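You operate a simulated robot arm through the tools that you are given. There is no shell and no other tool.

You are at the controls of a simulated robot arm. One attempt, no reset.

Task
Switch the hub off, put the orange lead in the narrow bin and lid it.

It is judged by the outcome, as a careful person would: the job done as asked, and still so three seconds after it is handed in. It fails if anything else is knocked over, pushed out of place, dropped, spilled or broken. Lids that push on must go on centred and level and be pressed home; caps that screw on are set level and turned clockwise until they are tight.

Robot
A 6-joint arm with a two-finger gripper, fixed in place. Base frame: the origin is on the floor under the middle of its stand, x ahead of it, y to its left, z up; the work surface is at about z = 740. Units: mm, rad, N and s.
It reaches about 1298 mm from its shoulder. Its first joint turns from -2.601 to 2.601 rad. Payload 1.57 kg.
The TCP is the grasp point between the finger pads, 21 mm short of the fingertips. In the tool frame z runs along the fingers and y along their closing line. The gripper opens to 70 mm; its body begins 50 mm behind the TCP.
Orientation is that of the tool frame in the base frame, as a unit quaternion [w, x, y, z]. With the fingers straight down and closing along the base's y, the tool's x points along the base's -x, its y along +y and its z along -z.

Tools
- The arm moves only by the tool step_arm. Its argument "plan" is a list that holds one entry, the list of rows, each a list of 6 numbers: the shift along the tool's x, y, z in mm, then the turn, a rotation vector about the tool's x, y, z in rad. In form: [[[x, y, z, ax, ay, az], ...]]. A call has 1 to 20 rows; each row shifts and turns the commanded pose from where the row before left it, along the tool's axes as they then stand. "hand" is the finger opening in mm, from 0 to 70, set as the call begins (left out, the last holds). A row lasts 0.2 s, in which the tool goes at most 50 mm and 0.15 rad; a call with a longer step from one row to the next is refused whole, and so is a gripper value outside its range. Where a pose cannot be reached the arm comes as near as it can. A force on the tool above 40 N (or 10 N above the force at the start of the call, whichever is more), or a blocked arm, ends the call early, and 0.2 s more pass. Each finger travels about 64.8 mm/s and halts on what it meets, pressing with about 30 N; the grip force reading is that of the motor and also rises with nothing between the fingers. The clock runs only during rows and for 0.2 s after the last one: add rows that do not move to give the fingers time. It gives the time, the measured TCP pose, the force on the tool (base axes), the opening and the grip force at its end, in the units of the frame above (readings bear some noise), with the torque about the TCP (base axes, N m) and any sound that the robot's microphone picked up.
- Cameras (640 x 400 px; columns grow to the right, rows downward): "scene" is fixed at [221.9, 500.8, 1491.6]; the picture's right is [-0.82, -0.57, 0.00], its down [-0.32, 0.47, -0.82] and it looks along [0.47, -0.68, -0.57] (base axes); focal length 313 px, centre (320, 200). "wrist" rides on the gripper at [79, 4, -81] in the tool frame; the picture's right is [-0.05, 1.00, 0.00], its down [-0.67, -0.04, -0.74] and it looks along [-0.74, -0.04, 0.67] (tool axes); focal length 256 px, centre (320, 200). There is no depth. A picture from a camera that has moved, and an enlarged one, comes with that camera's place and axes in the base frame and with its lens.
- get_image(camera): a new picture of that camera. It takes no simulated time.
- slide_trunk(by): slides the trunk up (or, below 0, down) by that many mm; the arm rides with it, the base frame stays. It gives what a move gives, with no picture.
- inspect(camera, box): a new picture of the part [left, top, right, bottom] of that camera's present view, enlarged. It takes no simulated time.
- close_job(): hands the job in; it is judged then, once.

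Places have to be worked out from the pictures, the camera data and where the tool is seen. Open the gripper and draw the arm clear of the work before you hand the job in, unless the task says otherwise.

The tools are called as name(argument=value, ...) on one line, values as JSON. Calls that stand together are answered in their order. step_arm: Moves the arm, as the interface text tells. Its arguments: {"type":"object","properties":{"plan":{"type":"array"},"hand":{"type":"number"}},"required":["plan"]} The other tools are called the same way: slide_trunk (by) moves the trunk up or down; get_image (camera) takes a picture; inspect (camera, box) takes an enlarged picture of a part of a camera's view; close_job () hands the job in.

At the start:

```text
time: 0.0
tool_pos: [703.1, -67.6, 1104.9]
ee_rot: [0.001, 0.0, 1.0, 0.0]
force: [-0.8, 0.0, 1.0]
ft_torque: [0.0, -0.01, 0.02]
grip_width: 70.0
gripper_force: 0.0
trunk travel left (down, up): [-786.0, 184.0]
```

scene: 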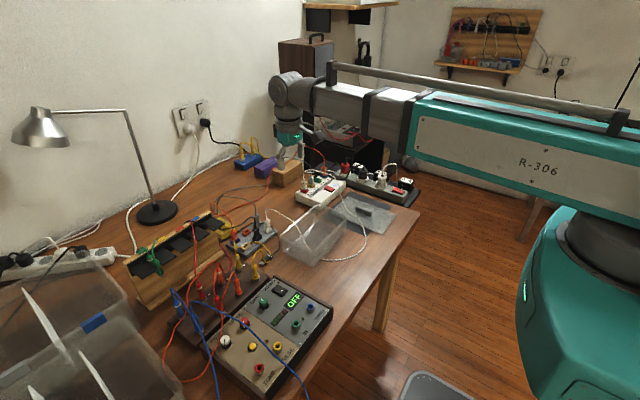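
wrist: 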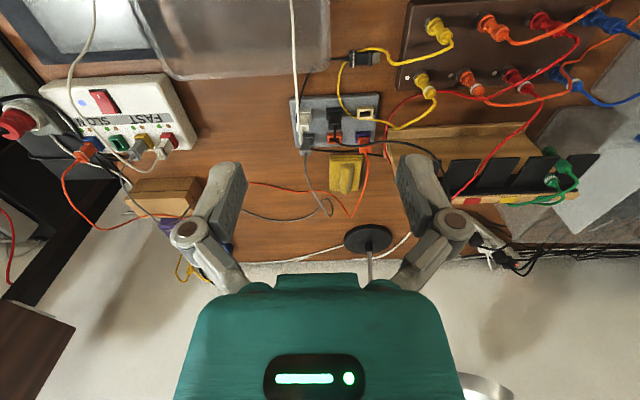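

I start by looking closely at the scene to identify the hub, the leads, the bins and lids.

inspect(camera="scene", box=[220, 140, 430, 270])

inspect(camera="scene", box=[110, 190, 340, 334])

inspect(camera="wrist", box=[0, 0, 320, 200])

inspect(camera="wrist", box=[320, 0, 640, 200])

inspect(camera="wrist", box=[220, 70, 460, 220])

```text
3.05 times, centred on (325, 205) of scene
camera zoom: at [221.9, 500.8, 1491.6], right [-0.82, -0.57, 0.0], down [-0.32, 0.47, -0.82], along [0.47, -0.68, -0.57], focal length 953 px, centre (305, 185)
```

zoom: 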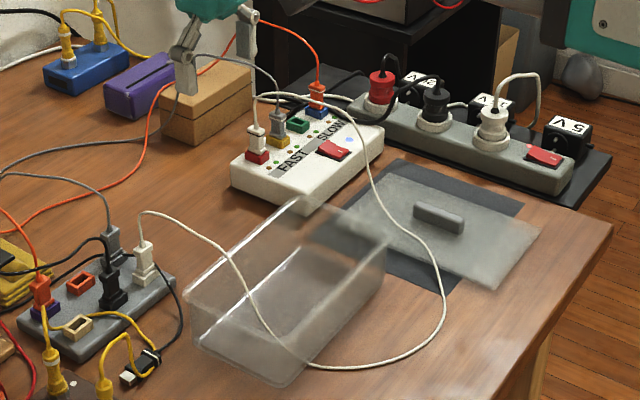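

```text
2.78 times, centred on (225, 262) of scene
camera zoom: at [221.9, 500.8, 1491.6], right [-0.82, -0.57, 0.0], down [-0.32, 0.47, -0.82], along [0.47, -0.68, -0.57], focal length 869 px, centre (584, 28)
```

zoom: 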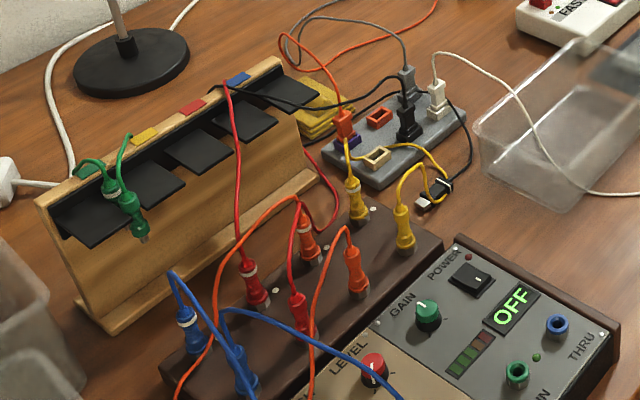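

```text
2.00 times, centred on (160, 100) of wrist
camera zoom: at [623.1, -63.7, 1184.3], right [0.05, 1.0, 0.0], down [0.67, -0.04, 0.75], along [0.74, -0.04, -0.67], focal length 512 px, centre (640, 400)
```

zoom: 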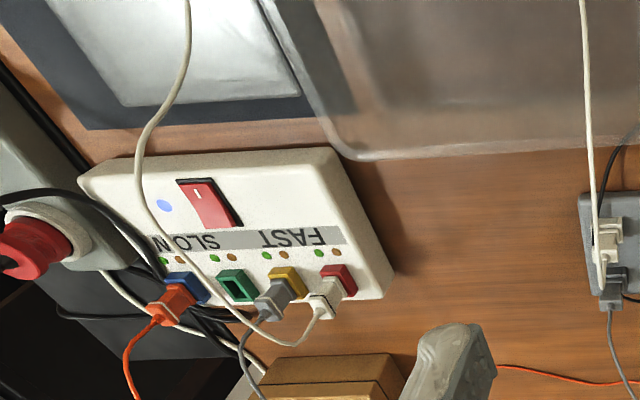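

```text
2.00 times, centred on (480, 100) of wrist
camera zoom: at [623.1, -63.7, 1184.3], right [0.05, 1.0, 0.0], down [0.67, -0.04, 0.75], along [0.74, -0.04, -0.67], focal length 512 px, centre (0, 400)
```

zoom: 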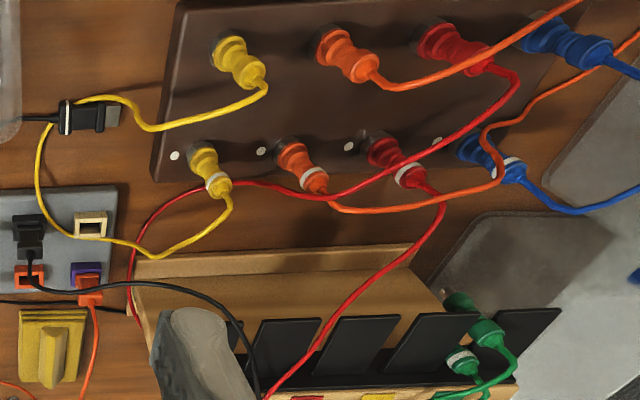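

```text
2.67 times, centred on (340, 145) of wrist
camera zoom: at [623.1, -63.7, 1184.3], right [0.05, 1.0, 0.0], down [0.67, -0.04, 0.75], along [0.74, -0.04, -0.67], focal length 683 px, centre (267, 347)
```

zoom: 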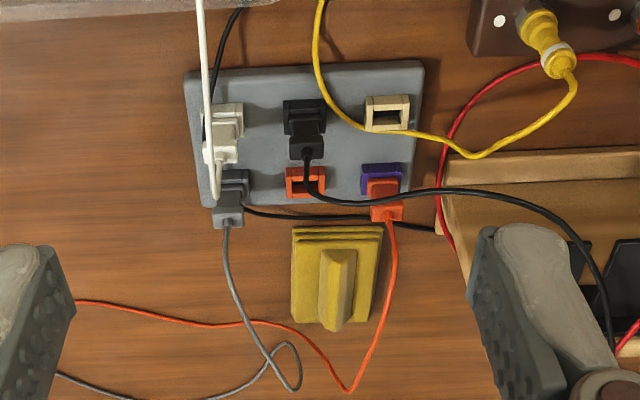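

The scene holds several hubs, leads and bins. I look more closely at the lower-left bins, the blue/purple items at the wall and the rest.

inspect(camera="scene", box=[0, 220, 180, 400])

inspect(camera="scene", box=[160, 90, 320, 190])

inspect(camera="scene", box=[150, 260, 350, 400])

inspect(camera="scene", box=[230, 150, 350, 225])

inspect(camera="scene", box=[260, 0, 640, 200])

inspect(camera="scene", box=[340, 300, 640, 400])

```text
2.22 times, centred on (90, 310) of scene
camera zoom: at [221.9, 500.8, 1491.6], right [-0.82, -0.57, 0.0], down [-0.32, 0.47, -0.82], along [0.47, -0.68, -0.57], focal length 695 px, centre (831, -44)
```

zoom: 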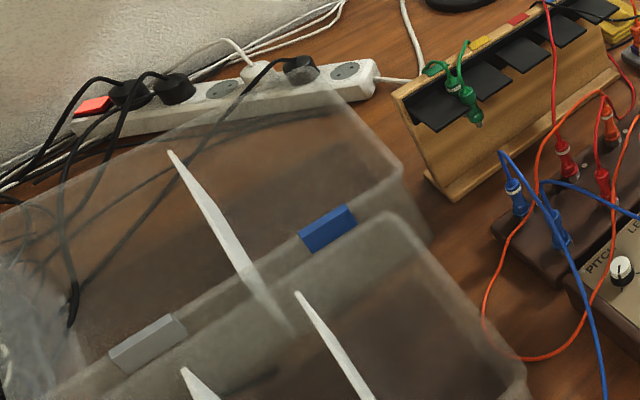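

```text
4.00 times, centred on (240, 140) of scene
camera zoom: at [221.9, 500.8, 1491.6], right [-0.82, -0.57, 0.0], down [-0.32, 0.47, -0.82], along [0.47, -0.68, -0.57], focal length 1251 px, centre (640, 440)
```

zoom: 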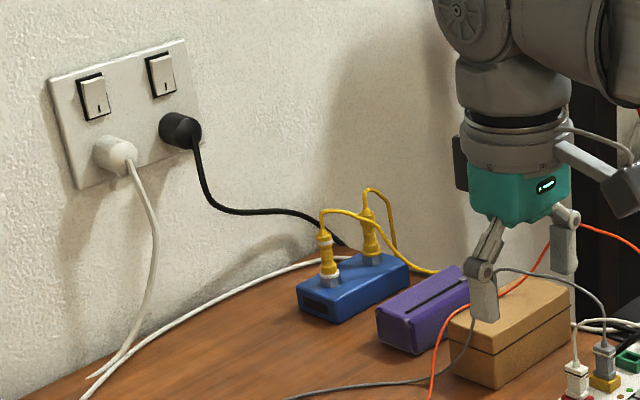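

```text
2.86 times, centred on (250, 330) of scene
camera zoom: at [221.9, 500.8, 1491.6], right [-0.82, -0.57, 0.0], down [-0.32, 0.47, -0.82], along [0.47, -0.68, -0.57], focal length 894 px, centre (520, -171)
```

zoom: 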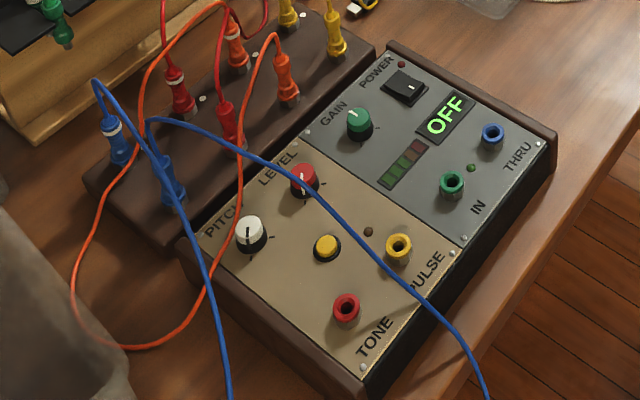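

```text
5.33 times, centred on (290, 188) of scene
camera zoom: at [221.9, 500.8, 1491.6], right [-0.82, -0.57, 0.0], down [-0.32, 0.47, -0.82], along [0.47, -0.68, -0.57], focal length 1668 px, centre (480, 267)
```

zoom: 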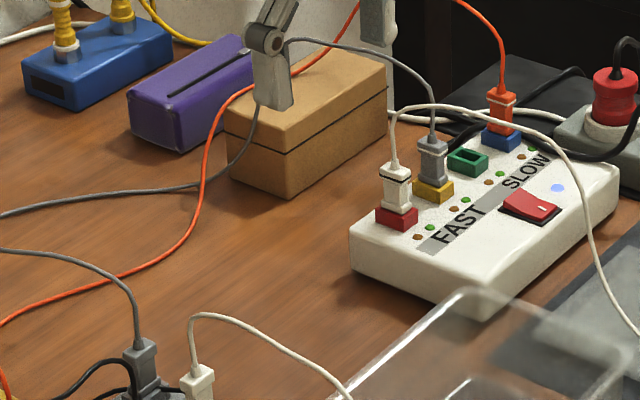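

```text
1.68 times, centred on (450, 100) of scene
camera zoom: at [221.9, 500.8, 1491.6], right [-0.82, -0.57, 0.0], down [-0.32, 0.47, -0.82], along [0.47, -0.68, -0.57], focal length 527 px, centre (101, 368)
```

zoom: 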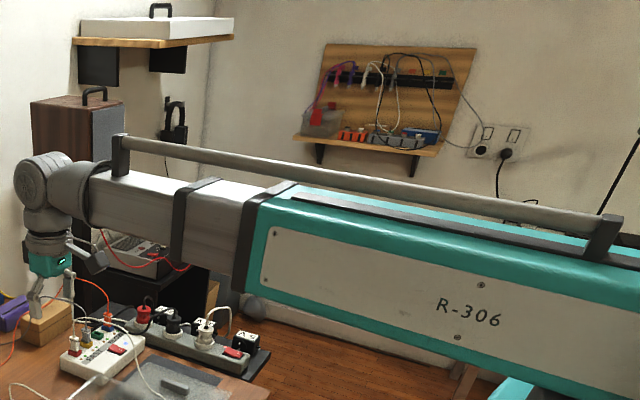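

```text
2.13 times, centred on (490, 350) of scene
camera zoom: at [221.9, 500.8, 1491.6], right [-0.82, -0.57, 0.0], down [-0.32, 0.47, -0.82], along [0.47, -0.68, -0.57], focal length 667 px, centre (-43, -120)
```

zoom: 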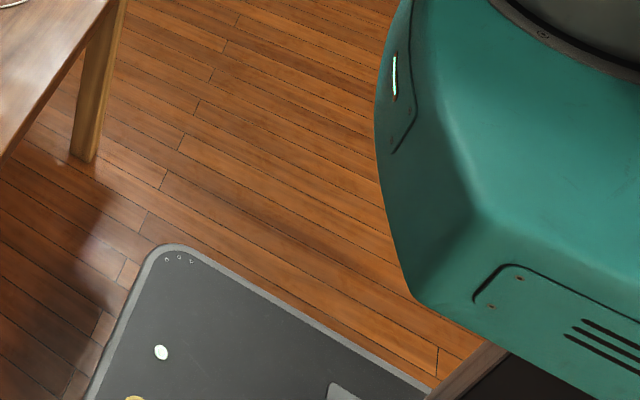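

I judge the hub to be the white FAST/SLOW box with the red rocker, at about (805, -420), with the orange lead in its blue port and its other end in the grey box at about (880, -40). The narrow bin looks like the clear box at about (730, -205), with its lid at about (640, -440). I move sideways, staying high, to get a closer look.

step_arm(plan=[[[10, -44, 5, 0, 0, 0], [10, -44, 5, 0, 0, 0], [10, -44, 5, 0, 0, 0], [10, -44, 5, 0, 0, 0], [10, -44, 5, 0, 0, 0], [10, -44, 5, 0, 0, 0], [10, -44, 5, 0, 0, 0], [10, -44, 5, 0, 0, 0], [0, 0, 0, 0, 0, 0]]])

```text
time: 2.0
tool_pos: [624.0, -417.1, 1104.6]
ee_rot: [0.001, -0.001, 1.0, 0.0]
force: [-0.3, -0.3, -0.1]
ft_torque: [0.01, -0.01, -0.01]
grip_width: 70.2
gripper_force: 0.1
out of reach, approached as far as the arm can: row 1, 2, 3, 4, 5, 6, 8
trunk travel left (down, up): [-786.0, 184.0]
```

The arm held z at 1104.6 and reported out of reach going down, so I'll use the trunk for height. I take a picture here first.

get_image(camera="wrist")

get_image(camera="scene")

```text
taken
camera wrist: at [544.2, -414.2, 1184.3], right [0.05, 1.0, 0.0], down [0.67, -0.04, 0.75], along [0.74, -0.04, -0.67], focal length 256 px, centre (320, 200)
```

wrist: 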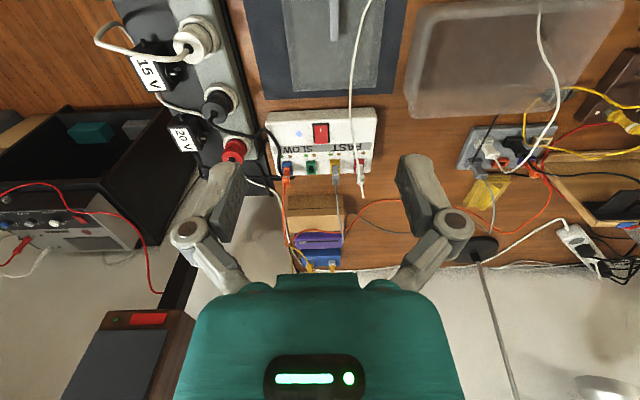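

```text
taken
```

scene: 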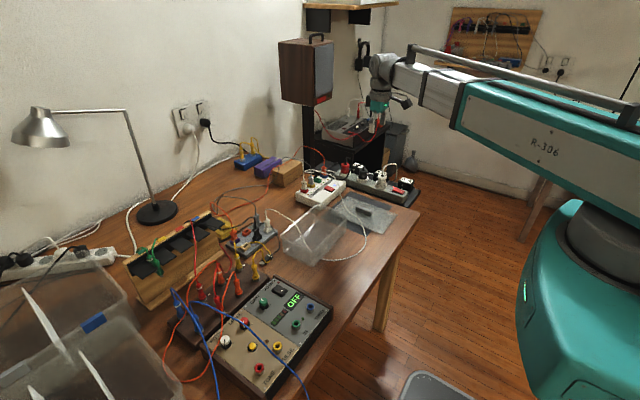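

With the arm out of the way, I inspect the orange lead's path and the hub switch.

inspect(camera="scene", box=[220, 140, 360, 227])

inspect(camera="scene", box=[220, 190, 340, 265])

inspect(camera="wrist", box=[240, 0, 400, 100])

inspect(camera="wrist", box=[240, 90, 400, 190])

inspect(camera="wrist", box=[380, 0, 640, 162])

inspect(camera="wrist", box=[240, 170, 440, 295])

```text
4.57 times, centred on (290, 184) of scene
camera zoom: at [221.9, 500.8, 1491.6], right [-0.82, -0.57, 0.0], down [-0.32, 0.47, -0.82], along [0.47, -0.68, -0.57], focal length 1430 px, centre (457, 275)
```

zoom: 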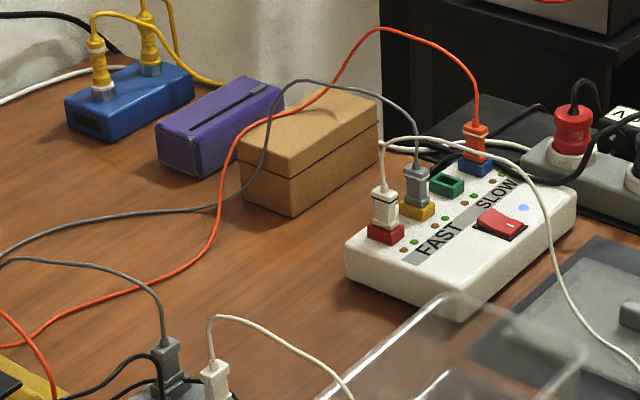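

```text
5.33 times, centred on (280, 228) of scene
camera zoom: at [221.9, 500.8, 1491.6], right [-0.82, -0.57, 0.0], down [-0.32, 0.47, -0.82], along [0.47, -0.68, -0.57], focal length 1668 px, centre (533, 53)
```

zoom: 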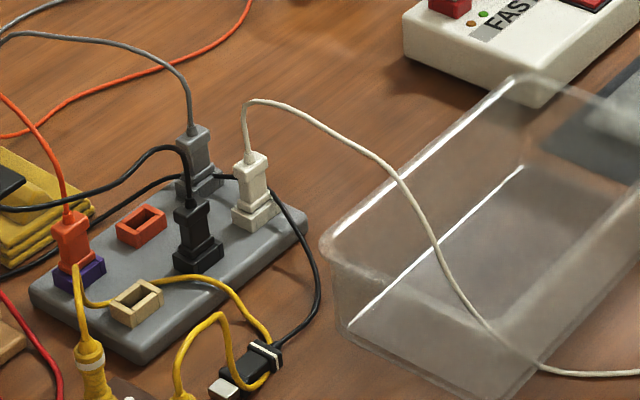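

```text
4.00 times, centred on (320, 50) of wrist
camera zoom: at [544.2, -414.2, 1184.3], right [0.05, 1.0, 0.0], down [0.67, -0.04, 0.75], along [0.74, -0.04, -0.67], focal length 1024 px, centre (320, 800)
```

zoom: 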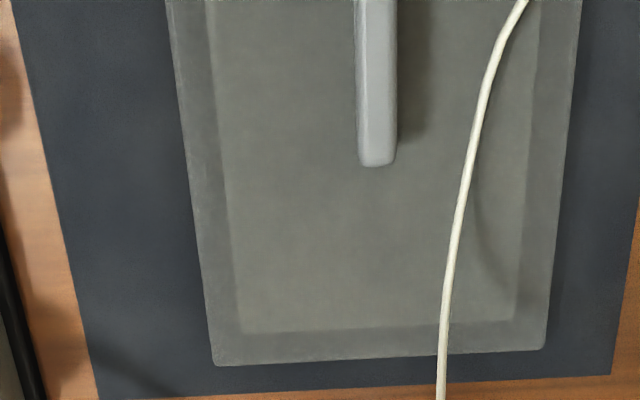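

```text
4.00 times, centred on (320, 140) of wrist
camera zoom: at [544.2, -414.2, 1184.3], right [0.05, 1.0, 0.0], down [0.67, -0.04, 0.75], along [0.74, -0.04, -0.67], focal length 1024 px, centre (320, 440)
```

zoom: 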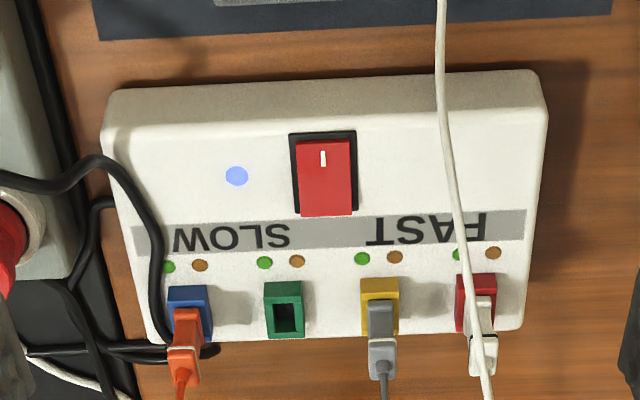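

```text
2.46 times, centred on (510, 81) of wrist
camera zoom: at [544.2, -414.2, 1184.3], right [0.05, 1.0, 0.0], down [0.67, -0.04, 0.75], along [0.74, -0.04, -0.67], focal length 630 px, centre (-148, 493)
```

zoom: 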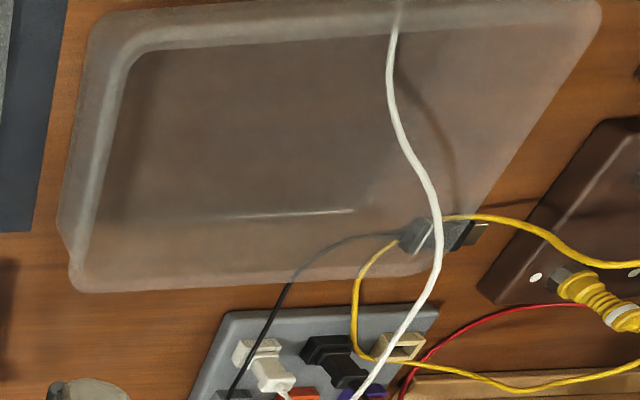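

```text
3.20 times, centred on (340, 232) of wrist
camera zoom: at [544.2, -414.2, 1184.3], right [0.05, 1.0, 0.0], down [0.67, -0.04, 0.75], along [0.74, -0.04, -0.67], focal length 819 px, centre (256, 96)
```

zoom: 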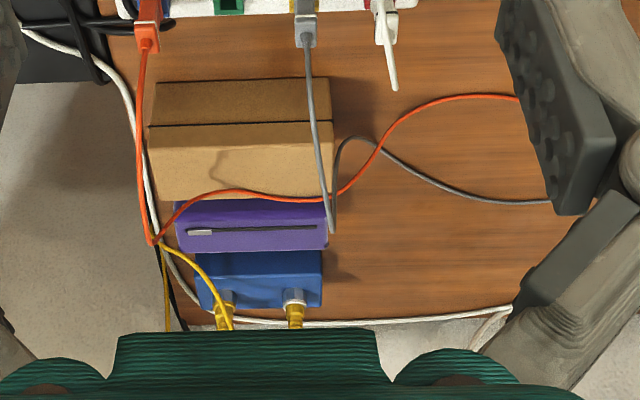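

The orange lead runs from the hub's blue port, behind the wooden box and purple box, then across to the grey box's purple port. I'll move between the bin and lid and pitch the tool back so the wrist camera looks straight down on them.

step_arm(plan=[[[-20, 30, 0, 0, 0, 0], [-20, 30, 0, 0, 0, 0], [-20, 30, 0, 0, 0, 0], [-16, 27, 0, 0, 0, 0], [0, 0, 0, 0, 0.139, 0], [0, 0, 0, 0, 0.139, 0], [0, 0, 0, 0, 0.139, 0], [0, 0, 0, 0, 0.139, 0], [0, 0, 0, 0, 0.139, 0], [0, 0, 0, 0, 0.139, 0], [0, 0, 0, 0, 0, 0]]])

get_image(camera="wrist")

```text
time: 4.1
tool_pos: [700.2, -301.7, 1125.5]
ee_rot: [-0.235, 0.0, 0.972, -0.002]
force: [1.4, 0.4, -12.5]
ft_torque: [-0.23, -0.21, -0.06]
grip_width: 70.1
gripper_force: 0.1
out of reach, approached as far as the arm can: row 6, 7, 8, 9, 10
trunk travel left (down, up): [-786.0, 184.0]
stopped in row 10: the force on the tool passed its limit at 41 N (the readings are from after the stop); the commanded pose is now the measured one
```

```text
taken
camera wrist: at [666.1, -297.7, 1232.0], right [0.05, 1.0, -0.03], down [0.93, -0.03, 0.36], along [0.36, -0.04, -0.93], focal length 256 px, centre (320, 200)
```

wrist: 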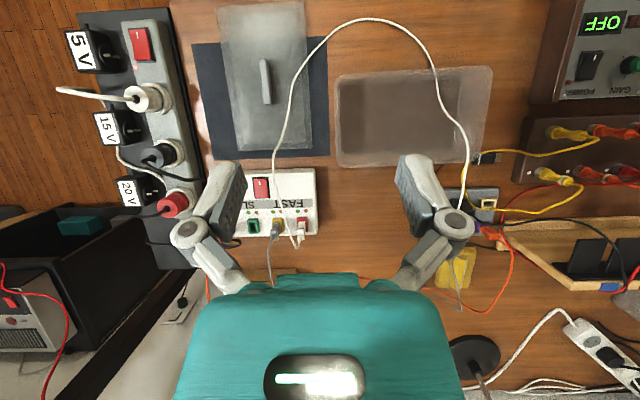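

The force limit tripped while tilting; I check the scene to see that nothing is being touched before moving on.

get_image(camera="scene")

inspect(camera="wrist", box=[180, 0, 340, 100])

inspect(camera="wrist", box=[320, 20, 520, 200])

inspect(camera="wrist", box=[230, 150, 340, 260])

```text
taken
```

scene: 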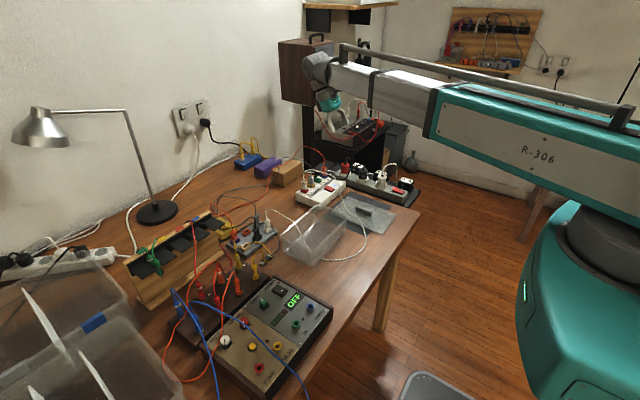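

```text
4.00 times, centred on (260, 50) of wrist
camera zoom: at [666.1, -297.7, 1232.0], right [0.05, 1.0, -0.03], down [0.93, -0.03, 0.36], along [0.36, -0.04, -0.93], focal length 1024 px, centre (560, 800)
```

zoom: 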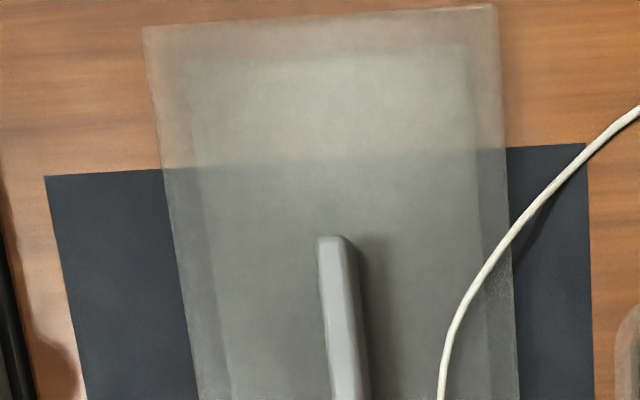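

```text
2.22 times, centred on (420, 110) of wrist
camera zoom: at [666.1, -297.7, 1232.0], right [0.05, 1.0, -0.03], down [0.93, -0.03, 0.36], along [0.36, -0.04, -0.93], focal length 569 px, centre (98, 400)
```

zoom: 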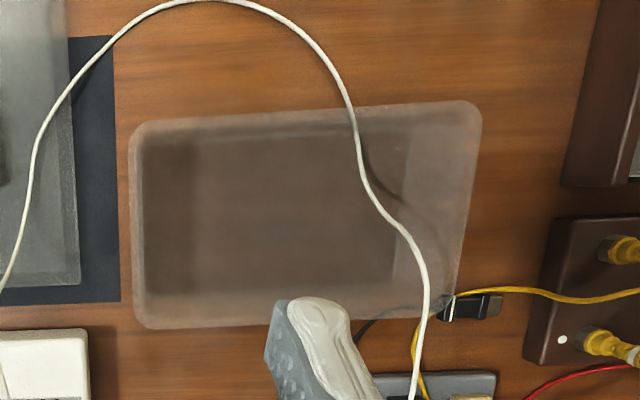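

```text
3.64 times, centred on (285, 205) of wrist
camera zoom: at [666.1, -297.7, 1232.0], right [0.05, 1.0, -0.03], down [0.93, -0.03, 0.36], along [0.36, -0.04, -0.93], focal length 931 px, centre (447, 182)
```

zoom: 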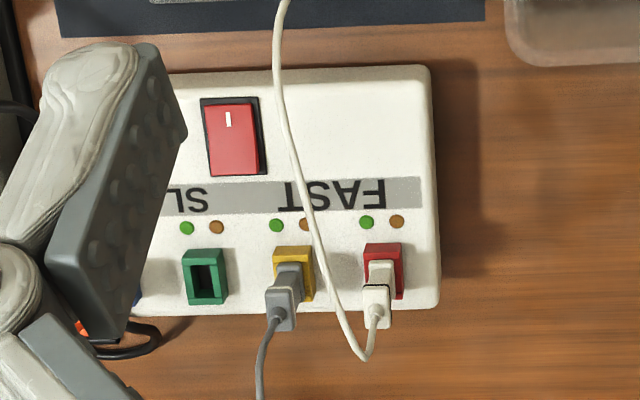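

The arm is clear of everything. The lid measures about 228 × 142 mm, centred near (633, -400), and matches the clear bin at about 234 × 140 mm turned by 90°. The white lead seems to cross both, so I move to another viewpoint to judge its height over the bin.

step_arm(plan=[[[27, 43, 14, 0, 0, 0], [27, 43, 14, 0, 0, 0], [27, 43, 14, 0, 0, 0], [27, 43, 14, 0, 0, 0], [27, 43, 14, 0, 0, 0], [0, 0, 0, 0, 0, 0]]])

get_image(camera="wrist")

```text
refused: row 1 steps farther than a row can; nothing moved
```

```text
taken
camera wrist: at [666.1, -297.7, 1232.0], right [0.05, 1.0, -0.03], down [0.93, -0.03, 0.36], along [0.36, -0.04, -0.93], focal length 256 px, centre (320, 200)
```

wrist: 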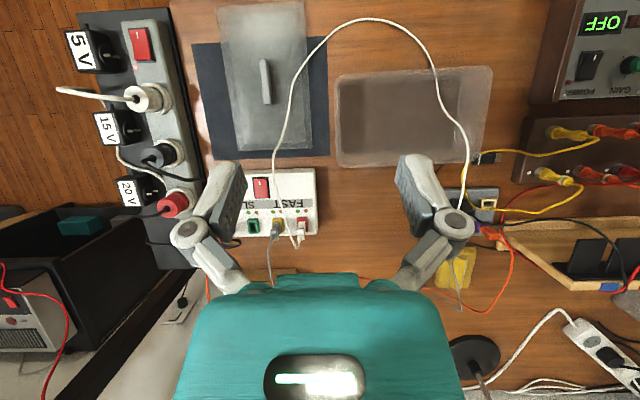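

The row was just over 50 mm; I use smaller rows.

step_arm(plan=[[[22, 36, 11.4, 0, 0, 0], [22, 36, 11.4, 0, 0, 0], [22, 36, 11.4, 0, 0, 0], [22, 36, 11.4, 0, 0, 0], [22, 36, 11.4, 0, 0, 0], [22, 36, 11.4, 0, 0, 0], [0, 0, 0, 0, 0, 0]]])

get_image(camera="wrist")

inspect(camera="wrist", box=[150, 20, 350, 145])

```text
time: 5.7
tool_pos: [550.3, -89.6, 1123.5]
ee_rot: [-0.222, 0.001, 0.975, -0.004]
force: [0.4, 0.5, -0.3]
ft_torque: [-0.05, 0.01, 0.01]
grip_width: 70.0
gripper_force: 0.1
out of reach, approached as far as the arm can: row 3
trunk travel left (down, up): [-786.0, 184.0]
```

```text
taken
camera wrist: at [512.6, -85.0, 1228.9], right [0.05, 1.0, -0.03], down [0.92, -0.03, 0.38], along [0.38, -0.05, -0.92], focal length 256 px, centre (320, 200)
```

wrist: 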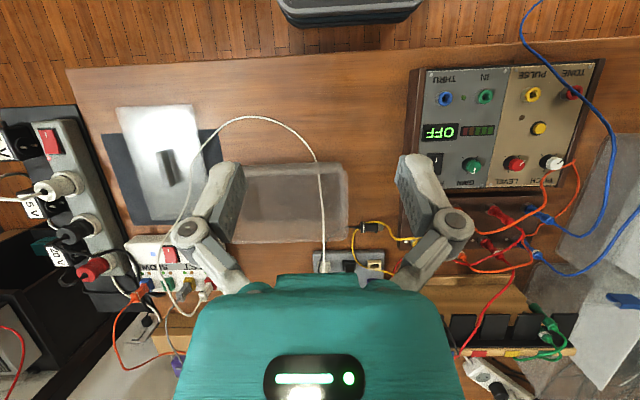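

```text
3.20 times, centred on (250, 82) of wrist
camera zoom: at [512.6, -85.0, 1228.9], right [0.05, 1.0, -0.03], down [0.92, -0.03, 0.38], along [0.38, -0.05, -0.92], focal length 819 px, centre (544, 576)
```

zoom: 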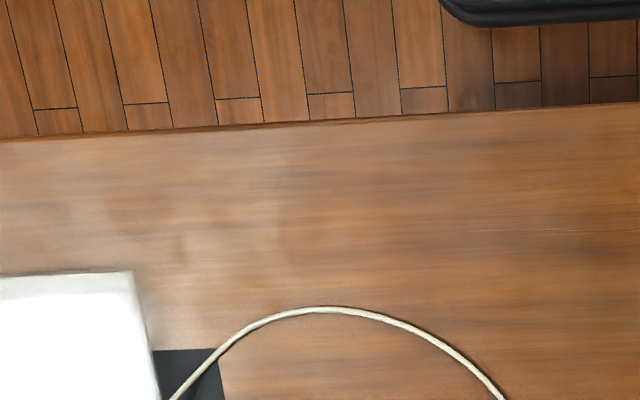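

The bin rim comes out near z ≈ 815, and the white lead seems to rise from the table at the bin's near side and cross its left part. I straighten the tool, back off and lower the trunk for a closer oblique look.

step_arm(plan=[[[0, 0, 0, 0, -0.148, 0], [0, 0, 0, 0, -0.148, 0], [0, 0, 0, 0, -0.148, 0], [30, -20, 0, 0, 0, 0], [30, -20, 0, 0, 0, 0], [0, 0, 0, 0, 0, 0]]])

slide_trunk(by=-150)

get_image(camera="wrist")

```text
time: 7.1
tool_pos: [512.4, -134.3, 1105.5]
ee_rot: [-0.017, 0.0, 1.0, -0.002]
force: [-0.6, -1.0, 0.7]
ft_torque: [0.02, -0.01, 0.02]
grip_width: 70.0
gripper_force: 0.0
out of reach, approached as far as the arm can: row 1, 2, 3, 5
trunk travel left (down, up): [-786.0, 184.0]
```

```text
time: 8.8
tool_pos: [514.1, -133.1, 954.8]
ee_rot: [-0.017, 0.0, 1.0, -0.002]
force: [0.2, -0.5, -0.7]
ft_torque: [0.03, -0.02, -0.02]
grip_width: 70.1
gripper_force: 0.1
trunk travel left (down, up): [-636.0, 334.0]
```

```text
taken
camera wrist: at [436.6, -130.1, 1037.2], right [0.05, 1.0, 0.0], down [0.69, -0.03, 0.72], along [0.72, -0.04, -0.69], focal length 256 px, centre (320, 200)
```

wrist: 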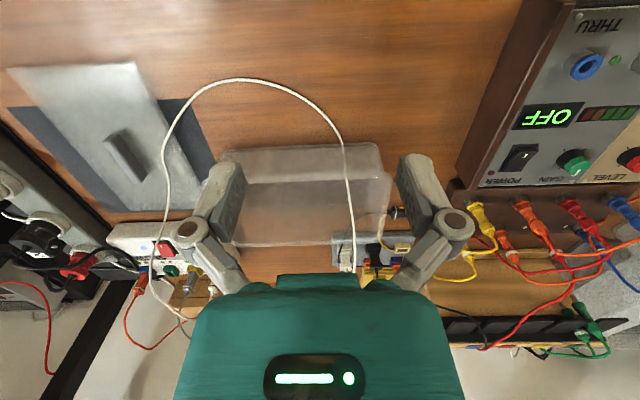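

inspect(camera="wrist", box=[200, 90, 420, 290])

inspect(camera="wrist", box=[300, 110, 400, 172])

inspect(camera="scene", box=[270, 195, 380, 275])

```text
2.00 times, centred on (310, 190) of wrist
camera zoom: at [436.6, -130.1, 1037.2], right [0.05, 1.0, 0.0], down [0.69, -0.03, 0.72], along [0.72, -0.04, -0.69], focal length 512 px, centre (340, 220)
```

zoom: 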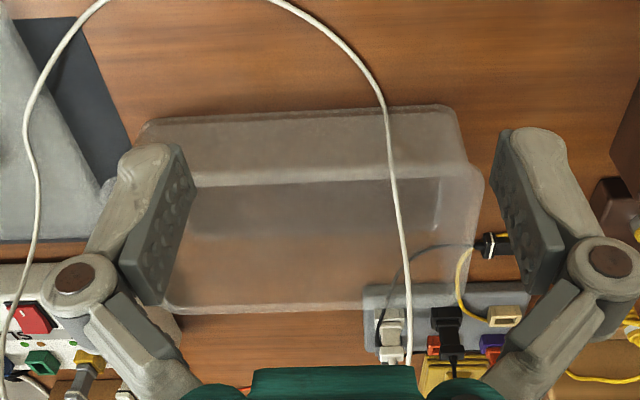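

```text
6.40 times, centred on (350, 141) of wrist
camera zoom: at [436.6, -130.1, 1037.2], right [0.05, 1.0, 0.0], down [0.69, -0.03, 0.72], along [0.72, -0.04, -0.69], focal length 1638 px, centre (128, 578)
```

zoom: 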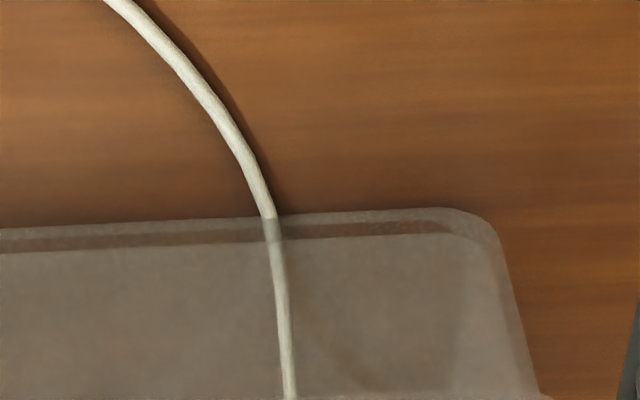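

```text
5.00 times, centred on (325, 235) of scene
camera zoom: at [221.9, 500.8, 1491.6], right [-0.82, -0.57, 0.0], down [-0.32, 0.47, -0.82], along [0.47, -0.68, -0.57], focal length 1564 px, centre (295, 25)
```

zoom: 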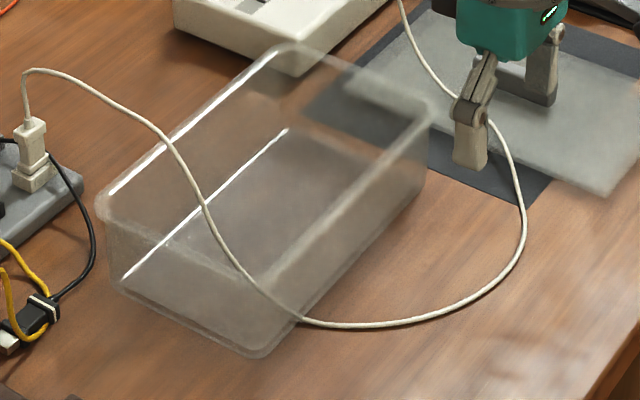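

The white lead touches the table at about (642, -113) and rises through the bin's wall line toward the grey box, so its cable probably doesn't collide with the bin. Before choosing the bin, I check the containers on the left side.

step_arm(plan=[[[0, 30, -30, 0, 0, 0], [0, 30, -30, 0, 0, 0], [0, 30, -30, 0, 0, 0], [0, 30, -30, 0, 0, 0], [0, 40, -20, 0, 0, 0], [0, 40, 0, 0, 0, 0], [0, 40, 0, 0, 0, 0], [0, 40, 0, 0, 0, 0], [0, 40, 0, 0, 0, 0], [0, 0, 0, 0, 0, 0]]])

get_image(camera="wrist")

```text
time: 11.0
tool_pos: [534.6, 183.8, 953.9]
ee_rot: [-0.016, -0.001, 1.0, -0.001]
force: [0.5, 0.0, 0.3]
ft_torque: [-0.02, 0.01, 0.0]
grip_width: 70.0
gripper_force: 0.1
out of reach, approached as far as the arm can: row 1, 2, 3, 4, 5
trunk travel left (down, up): [-636.0, 334.0]
```

```text
taken
camera wrist: at [457.3, 187.4, 1037.1], right [0.05, 1.0, 0.0], down [0.69, -0.03, 0.72], along [0.72, -0.04, -0.69], focal length 256 px, centre (320, 200)
```

wrist: 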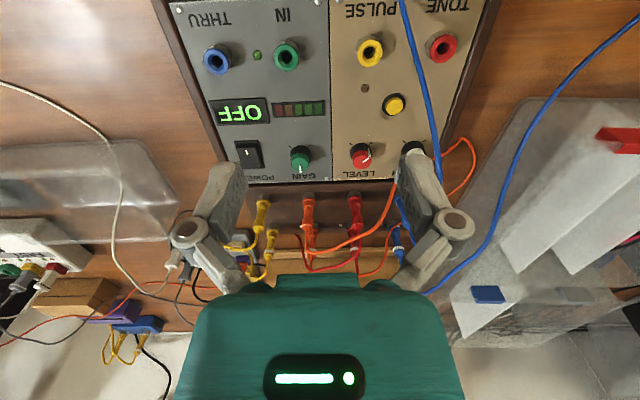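

The arm cannot change height itself (z stayed put both ways), so vertical motion must come from the trunk. I inspect the left containers.

inspect(camera="wrist", box=[420, 80, 640, 370])

inspect(camera="wrist", box=[0, 120, 220, 370])

```text
1.38 times, centred on (530, 225) of wrist
camera zoom: at [457.3, 187.4, 1037.1], right [0.05, 1.0, 0.0], down [0.69, -0.03, 0.72], along [0.72, -0.04, -0.69], focal length 353 px, centre (30, 166)
```

zoom: 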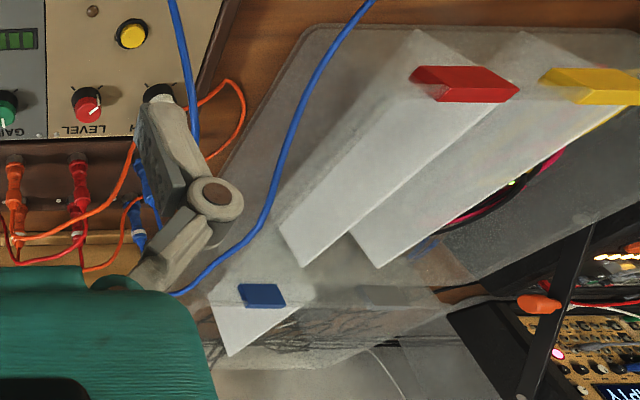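

```text
1.60 times, centred on (110, 245) of wrist
camera zoom: at [457.3, 187.4, 1037.1], right [0.05, 1.0, 0.0], down [0.69, -0.03, 0.72], along [0.72, -0.04, -0.69], focal length 410 px, centre (656, 128)
```

zoom: 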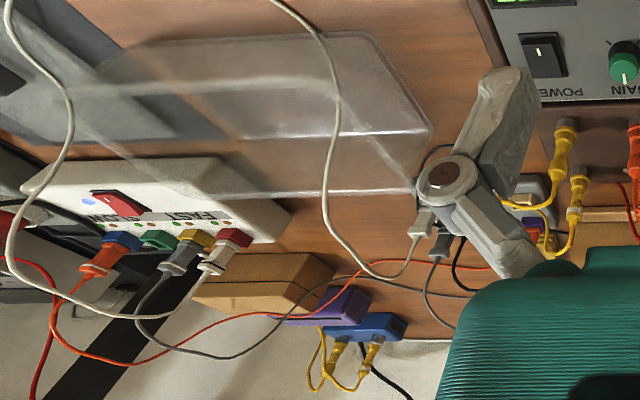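

The left containers are large divided sorting bins with no lids, so the clear box beside the hub is the narrow bin. I now go to the hub for a close look at the rocker, staying at z ≈ 954 above everything.

step_arm(plan=[[[-12, -46.8, 0, 0, 0, 0], [-12, -46.8, 0, 0, 0, 0], [-12, -46.8, 0, 0, 0, 0], [-12, -46.8, 0, 0, 0, 0], [-12, -46.8, 0, 0, 0, 0], [-12, -46.8, 0, 0, 0, 0], [-12, -46.8, 0, 0, 0, 0], [-12, -46.8, 0, 0, 0, 0], [-12, -46.8, 0, 0, 0, 0], [-12, -46.8, 0, 0, 0, 0], [-12, -46.8, 0, 0, 0, 0], [-12, -46.8, 0, 0, 0, 0], [-12, -46.8, 0, 0, 0, 0], [0, 0, 0, 0, -0.032, 0], [0, 0, 0, 0, 0, 0]]])

get_image(camera="wrist")

```text
time: 14.2
tool_pos: [687.9, -423.2, 954.3]
ee_rot: [-0.001, -0.002, 1.0, -0.002]
force: [0.2, -0.1, 0.5]
ft_torque: [-0.01, 0.01, -0.01]
grip_width: 70.0
gripper_force: 0.0
out of reach, approached as far as the arm can: row 1, 6, 9
trunk travel left (down, up): [-636.0, 334.0]
```

```text
taken
camera wrist: at [608.8, -420.3, 1034.6], right [0.05, 1.0, 0.0], down [0.67, -0.03, 0.74], along [0.74, -0.04, -0.67], focal length 256 px, centre (320, 200)
```

wrist: 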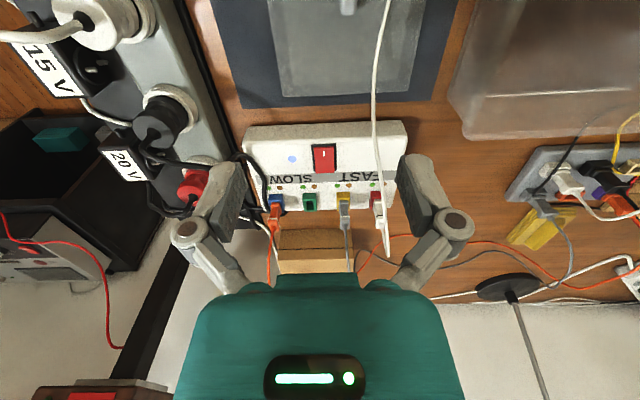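

inspect(camera="wrist", box=[240, 115, 410, 221])

inspect(camera="wrist", box=[300, 135, 350, 166])

inspect(camera="wrist", box=[230, 160, 310, 260])

inspect(camera="scene", box=[285, 160, 365, 210])

```text
3.76 times, centred on (325, 168) of wrist
camera zoom: at [608.8, -420.3, 1034.6], right [0.05, 1.0, 0.0], down [0.67, -0.03, 0.74], along [0.74, -0.04, -0.67], focal length 964 px, centre (301, 320)
```

zoom: 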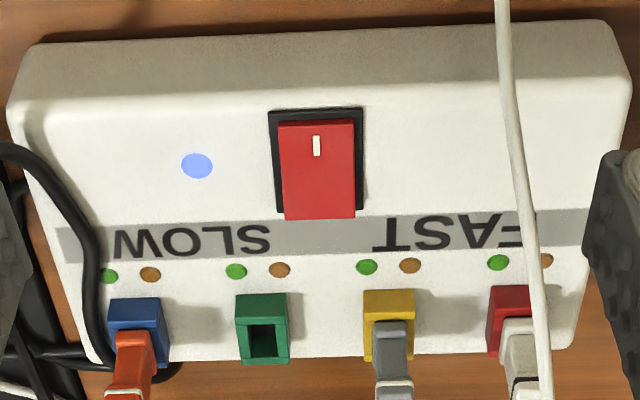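

```text
12.80 times, centred on (325, 150) of wrist
camera zoom: at [608.8, -420.3, 1034.6], right [0.05, 1.0, 0.0], down [0.67, -0.03, 0.74], along [0.74, -0.04, -0.67], focal length 3277 px, centre (256, 834)
```

zoom: 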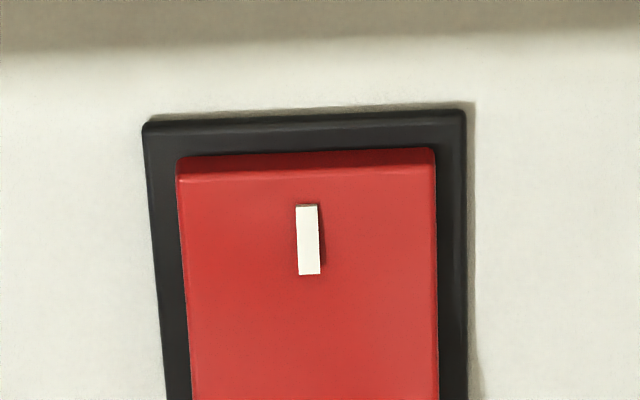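

```text
4.00 times, centred on (270, 210) of wrist
camera zoom: at [608.8, -420.3, 1034.6], right [0.05, 1.0, 0.0], down [0.67, -0.03, 0.74], along [0.74, -0.04, -0.67], focal length 1024 px, centre (520, 160)
```

zoom: 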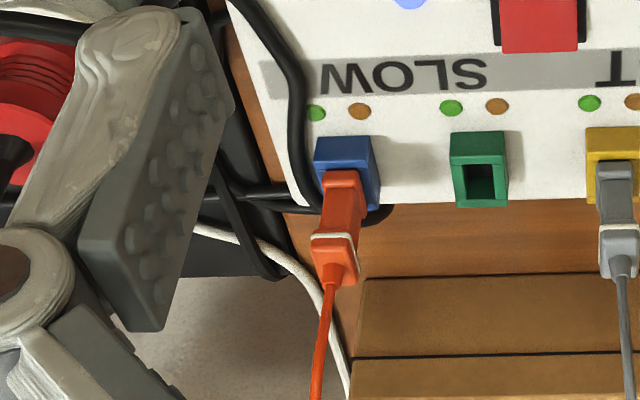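

```text
8.00 times, centred on (325, 185) of scene
camera zoom: at [221.9, 500.8, 1491.6], right [-0.82, -0.57, 0.0], down [-0.32, 0.47, -0.82], along [0.47, -0.68, -0.57], focal length 2502 px, centre (280, 320)
```

zoom: 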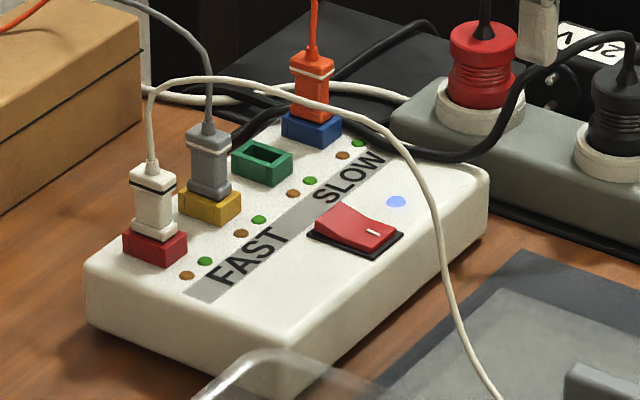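

The pictures confirm that the "I" end (toward the robot) is pressed, the far end of the rocker at about (818, -426) is raised, and the blue LED is on. I close the fingers and move above the raised end, then will lower with the trunk.

step_arm(plan=[[[-43, -2, 0, 0, 0, 0], [-43, -2, 0, 0, 0, 0], [-43, -2, 0, 0, 0, 0], [0, 0, 0, 0, 0, 0], [0, 0, 0, 0, 0, 0], [0, 0, 0, 0, 0, 0]]], hand=0)

get_image(camera="wrist")

get_image(camera="scene")

```text
time: 15.6
tool_pos: [819.1, -429.9, 955.2]
ee_rot: [-0.001, 0.0, 1.0, -0.002]
force: [0.2, 0.3, 0.3]
ft_torque: [-0.01, 0.0, -0.01]
grip_width: 0.1
gripper_force: 29.1
trunk travel left (down, up): [-636.0, 334.0]
```

```text
taken
camera wrist: at [739.3, -427.1, 1034.4], right [0.05, 1.0, 0.0], down [0.67, -0.03, 0.74], along [0.74, -0.04, -0.67], focal length 256 px, centre (320, 200)
```

wrist: 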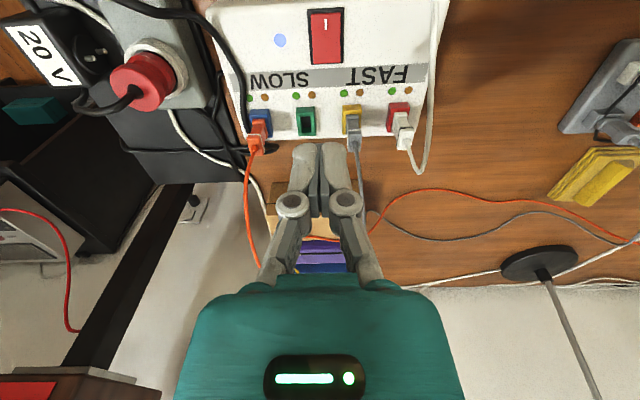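

```text
taken
```

scene: 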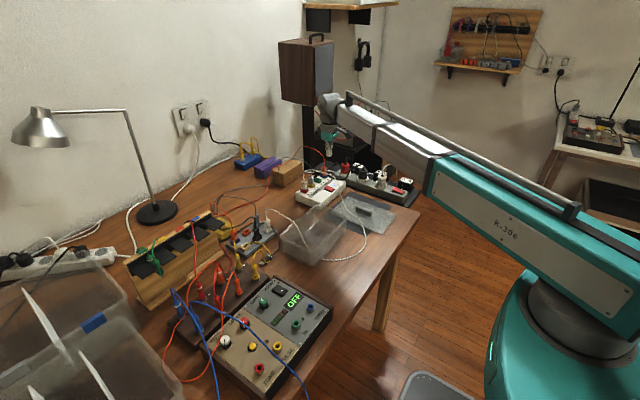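

The view confirms the raised end at x ≈ 822, y ≈ -428, right under the closed fingertips. I lower most of the way with the trunk, leaving the tips about 12 mm above it.

slide_trunk(by=-120)

inspect(camera="wrist", box=[200, 0, 460, 220])

inspect(camera="scene", box=[275, 140, 375, 210])

```text
time: 17.1
tool_pos: [817.8, -430.9, 835.0]
ee_rot: [0.0, 0.0, 1.0, -0.002]
force: [-0.4, -0.3, 0.4]
ft_torque: [0.01, 0.01, -0.05]
grip_width: 0.0
gripper_force: 28.8
trunk travel left (down, up): [-516.0, 454.0]
```

```text
1.82 times, centred on (330, 110) of wrist
camera zoom: at [739.0, -427.1, 914.6], right [0.05, 1.0, 0.0], down [0.67, -0.03, 0.74], along [0.74, -0.04, -0.67], focal length 465 px, centre (302, 364)
```

zoom: 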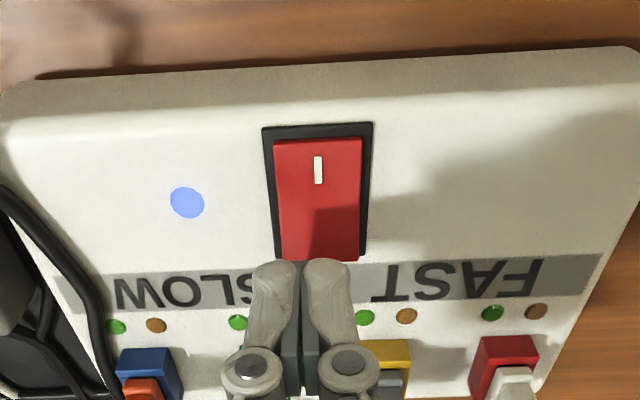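

```text
5.71 times, centred on (325, 175) of scene
camera zoom: at [221.9, 500.8, 1491.6], right [-0.82, -0.57, 0.0], down [-0.32, 0.47, -0.82], along [0.47, -0.68, -0.57], focal length 1787 px, centre (291, 343)
```

zoom: 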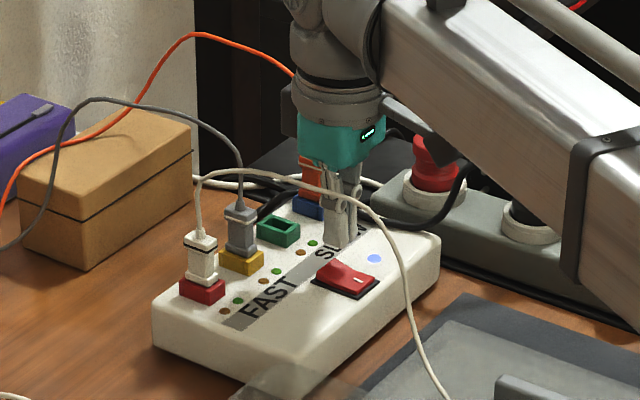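

The fingertips sit over the rocker's raised far half (x about 811–825), with the tips at z ≈ 814. I lower in small trunk steps and watch the force and sound.

slide_trunk(by=-14)

inspect(camera="wrist", box=[200, 0, 460, 220])

```text
time: 17.7
tool_pos: [817.4, -430.5, 821.6]
ee_rot: [-0.001, 0.0, 1.0, -0.001]
force: [-0.8, 0.0, 0.1]
ft_torque: [0.02, -0.01, 0.0]
grip_width: 0.0
gripper_force: 28.8
trunk travel left (down, up): [-502.0, 468.0]
```

```text
1.82 times, centred on (330, 110) of wrist
camera zoom: at [739.1, -427.1, 900.5], right [0.05, 1.0, 0.0], down [0.67, -0.03, 0.74], along [0.74, -0.04, -0.67], focal length 465 px, centre (302, 364)
```

zoom: 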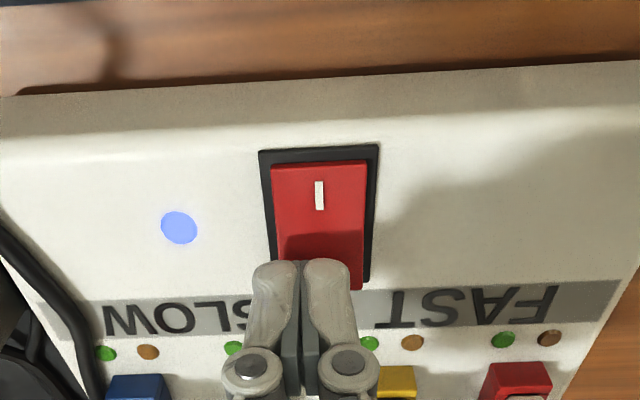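

Tips are at z ≈ 800 and now overlap the raised end in the view, with no contact yet. I continue in 4 mm steps.

slide_trunk(by=-4)

slide_trunk(by=-3)

inspect(camera="wrist", box=[200, 0, 460, 220])

```text
time: 18.3
tool_pos: [818.3, -429.6, 816.9]
ee_rot: [-0.001, 0.001, 1.0, -0.002]
force: [-0.3, 0.4, -0.3]
ft_torque: [0.0, 0.01, 0.0]
grip_width: 0.0
gripper_force: 28.9
trunk travel left (down, up): [-498.0, 472.0]
```

```text
time: 18.8
tool_pos: [818.5, -431.0, 813.2]
ee_rot: [-0.001, 0.0, 1.0, -0.001]
force: [0.1, -0.1, 1.3]
ft_torque: [-0.02, -0.03, -0.01]
grip_width: 0.0
gripper_force: 27.9
trunk travel left (down, up): [-495.0, 475.0]
```

```text
1.82 times, centred on (330, 110) of wrist
camera zoom: at [739.1, -427.1, 893.6], right [0.05, 1.0, 0.0], down [0.67, -0.03, 0.74], along [0.74, -0.04, -0.67], focal length 465 px, centre (302, 364)
```

zoom: 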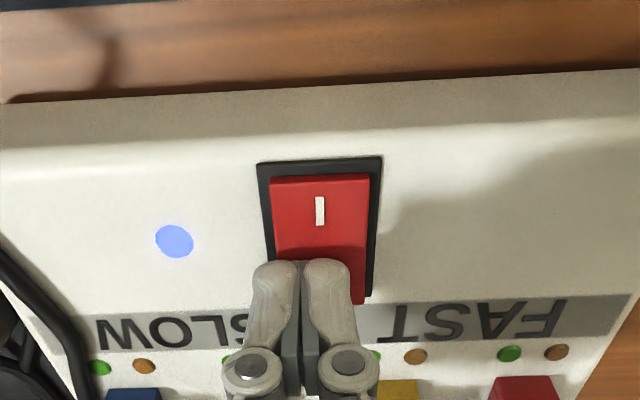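

A slight contact (1.3 N) with the tips near z ≈ 792. I press on in 2 mm steps.

slide_trunk(by=-2)

slide_trunk(by=-2)

inspect(camera="wrist", box=[200, 0, 460, 220])

```text
time: 19.3
tool_pos: [818.2, -431.1, 811.9]
ee_rot: [0.0, 0.0, 1.0, -0.002]
force: [4.4, -1.4, 7.2]
ft_torque: [0.01, -0.05, 0.01]
grip_width: 6.1
gripper_force: 28.6
trunk travel left (down, up): [-493.0, 477.0]
heard: click
```

```text
time: 19.8
tool_pos: [818.5, -429.1, 811.1]
ee_rot: [0.001, 0.001, 1.0, -0.003]
force: [16.3, -7.0, 36.0]
ft_torque: [-0.08, -0.05, 0.05]
grip_width: 5.9
gripper_force: 28.7
trunk travel left (down, up): [-491.0, 479.0]
```

```text
1.82 times, centred on (330, 110) of wrist
camera zoom: at [738.8, -426.8, 891.6], right [0.05, 1.0, -0.01], down [0.66, -0.03, 0.75], along [0.75, -0.04, -0.67], focal length 465 px, centre (302, 364)
```

zoom: 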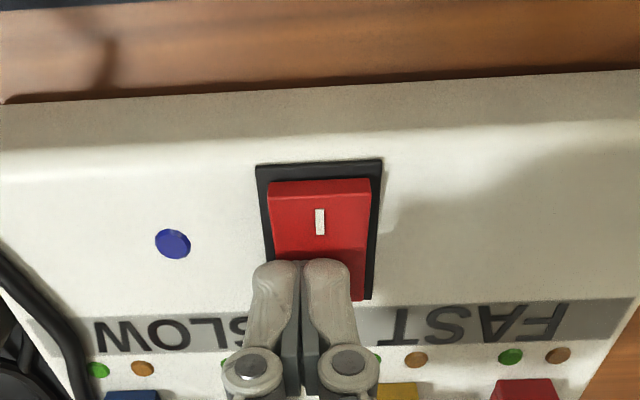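

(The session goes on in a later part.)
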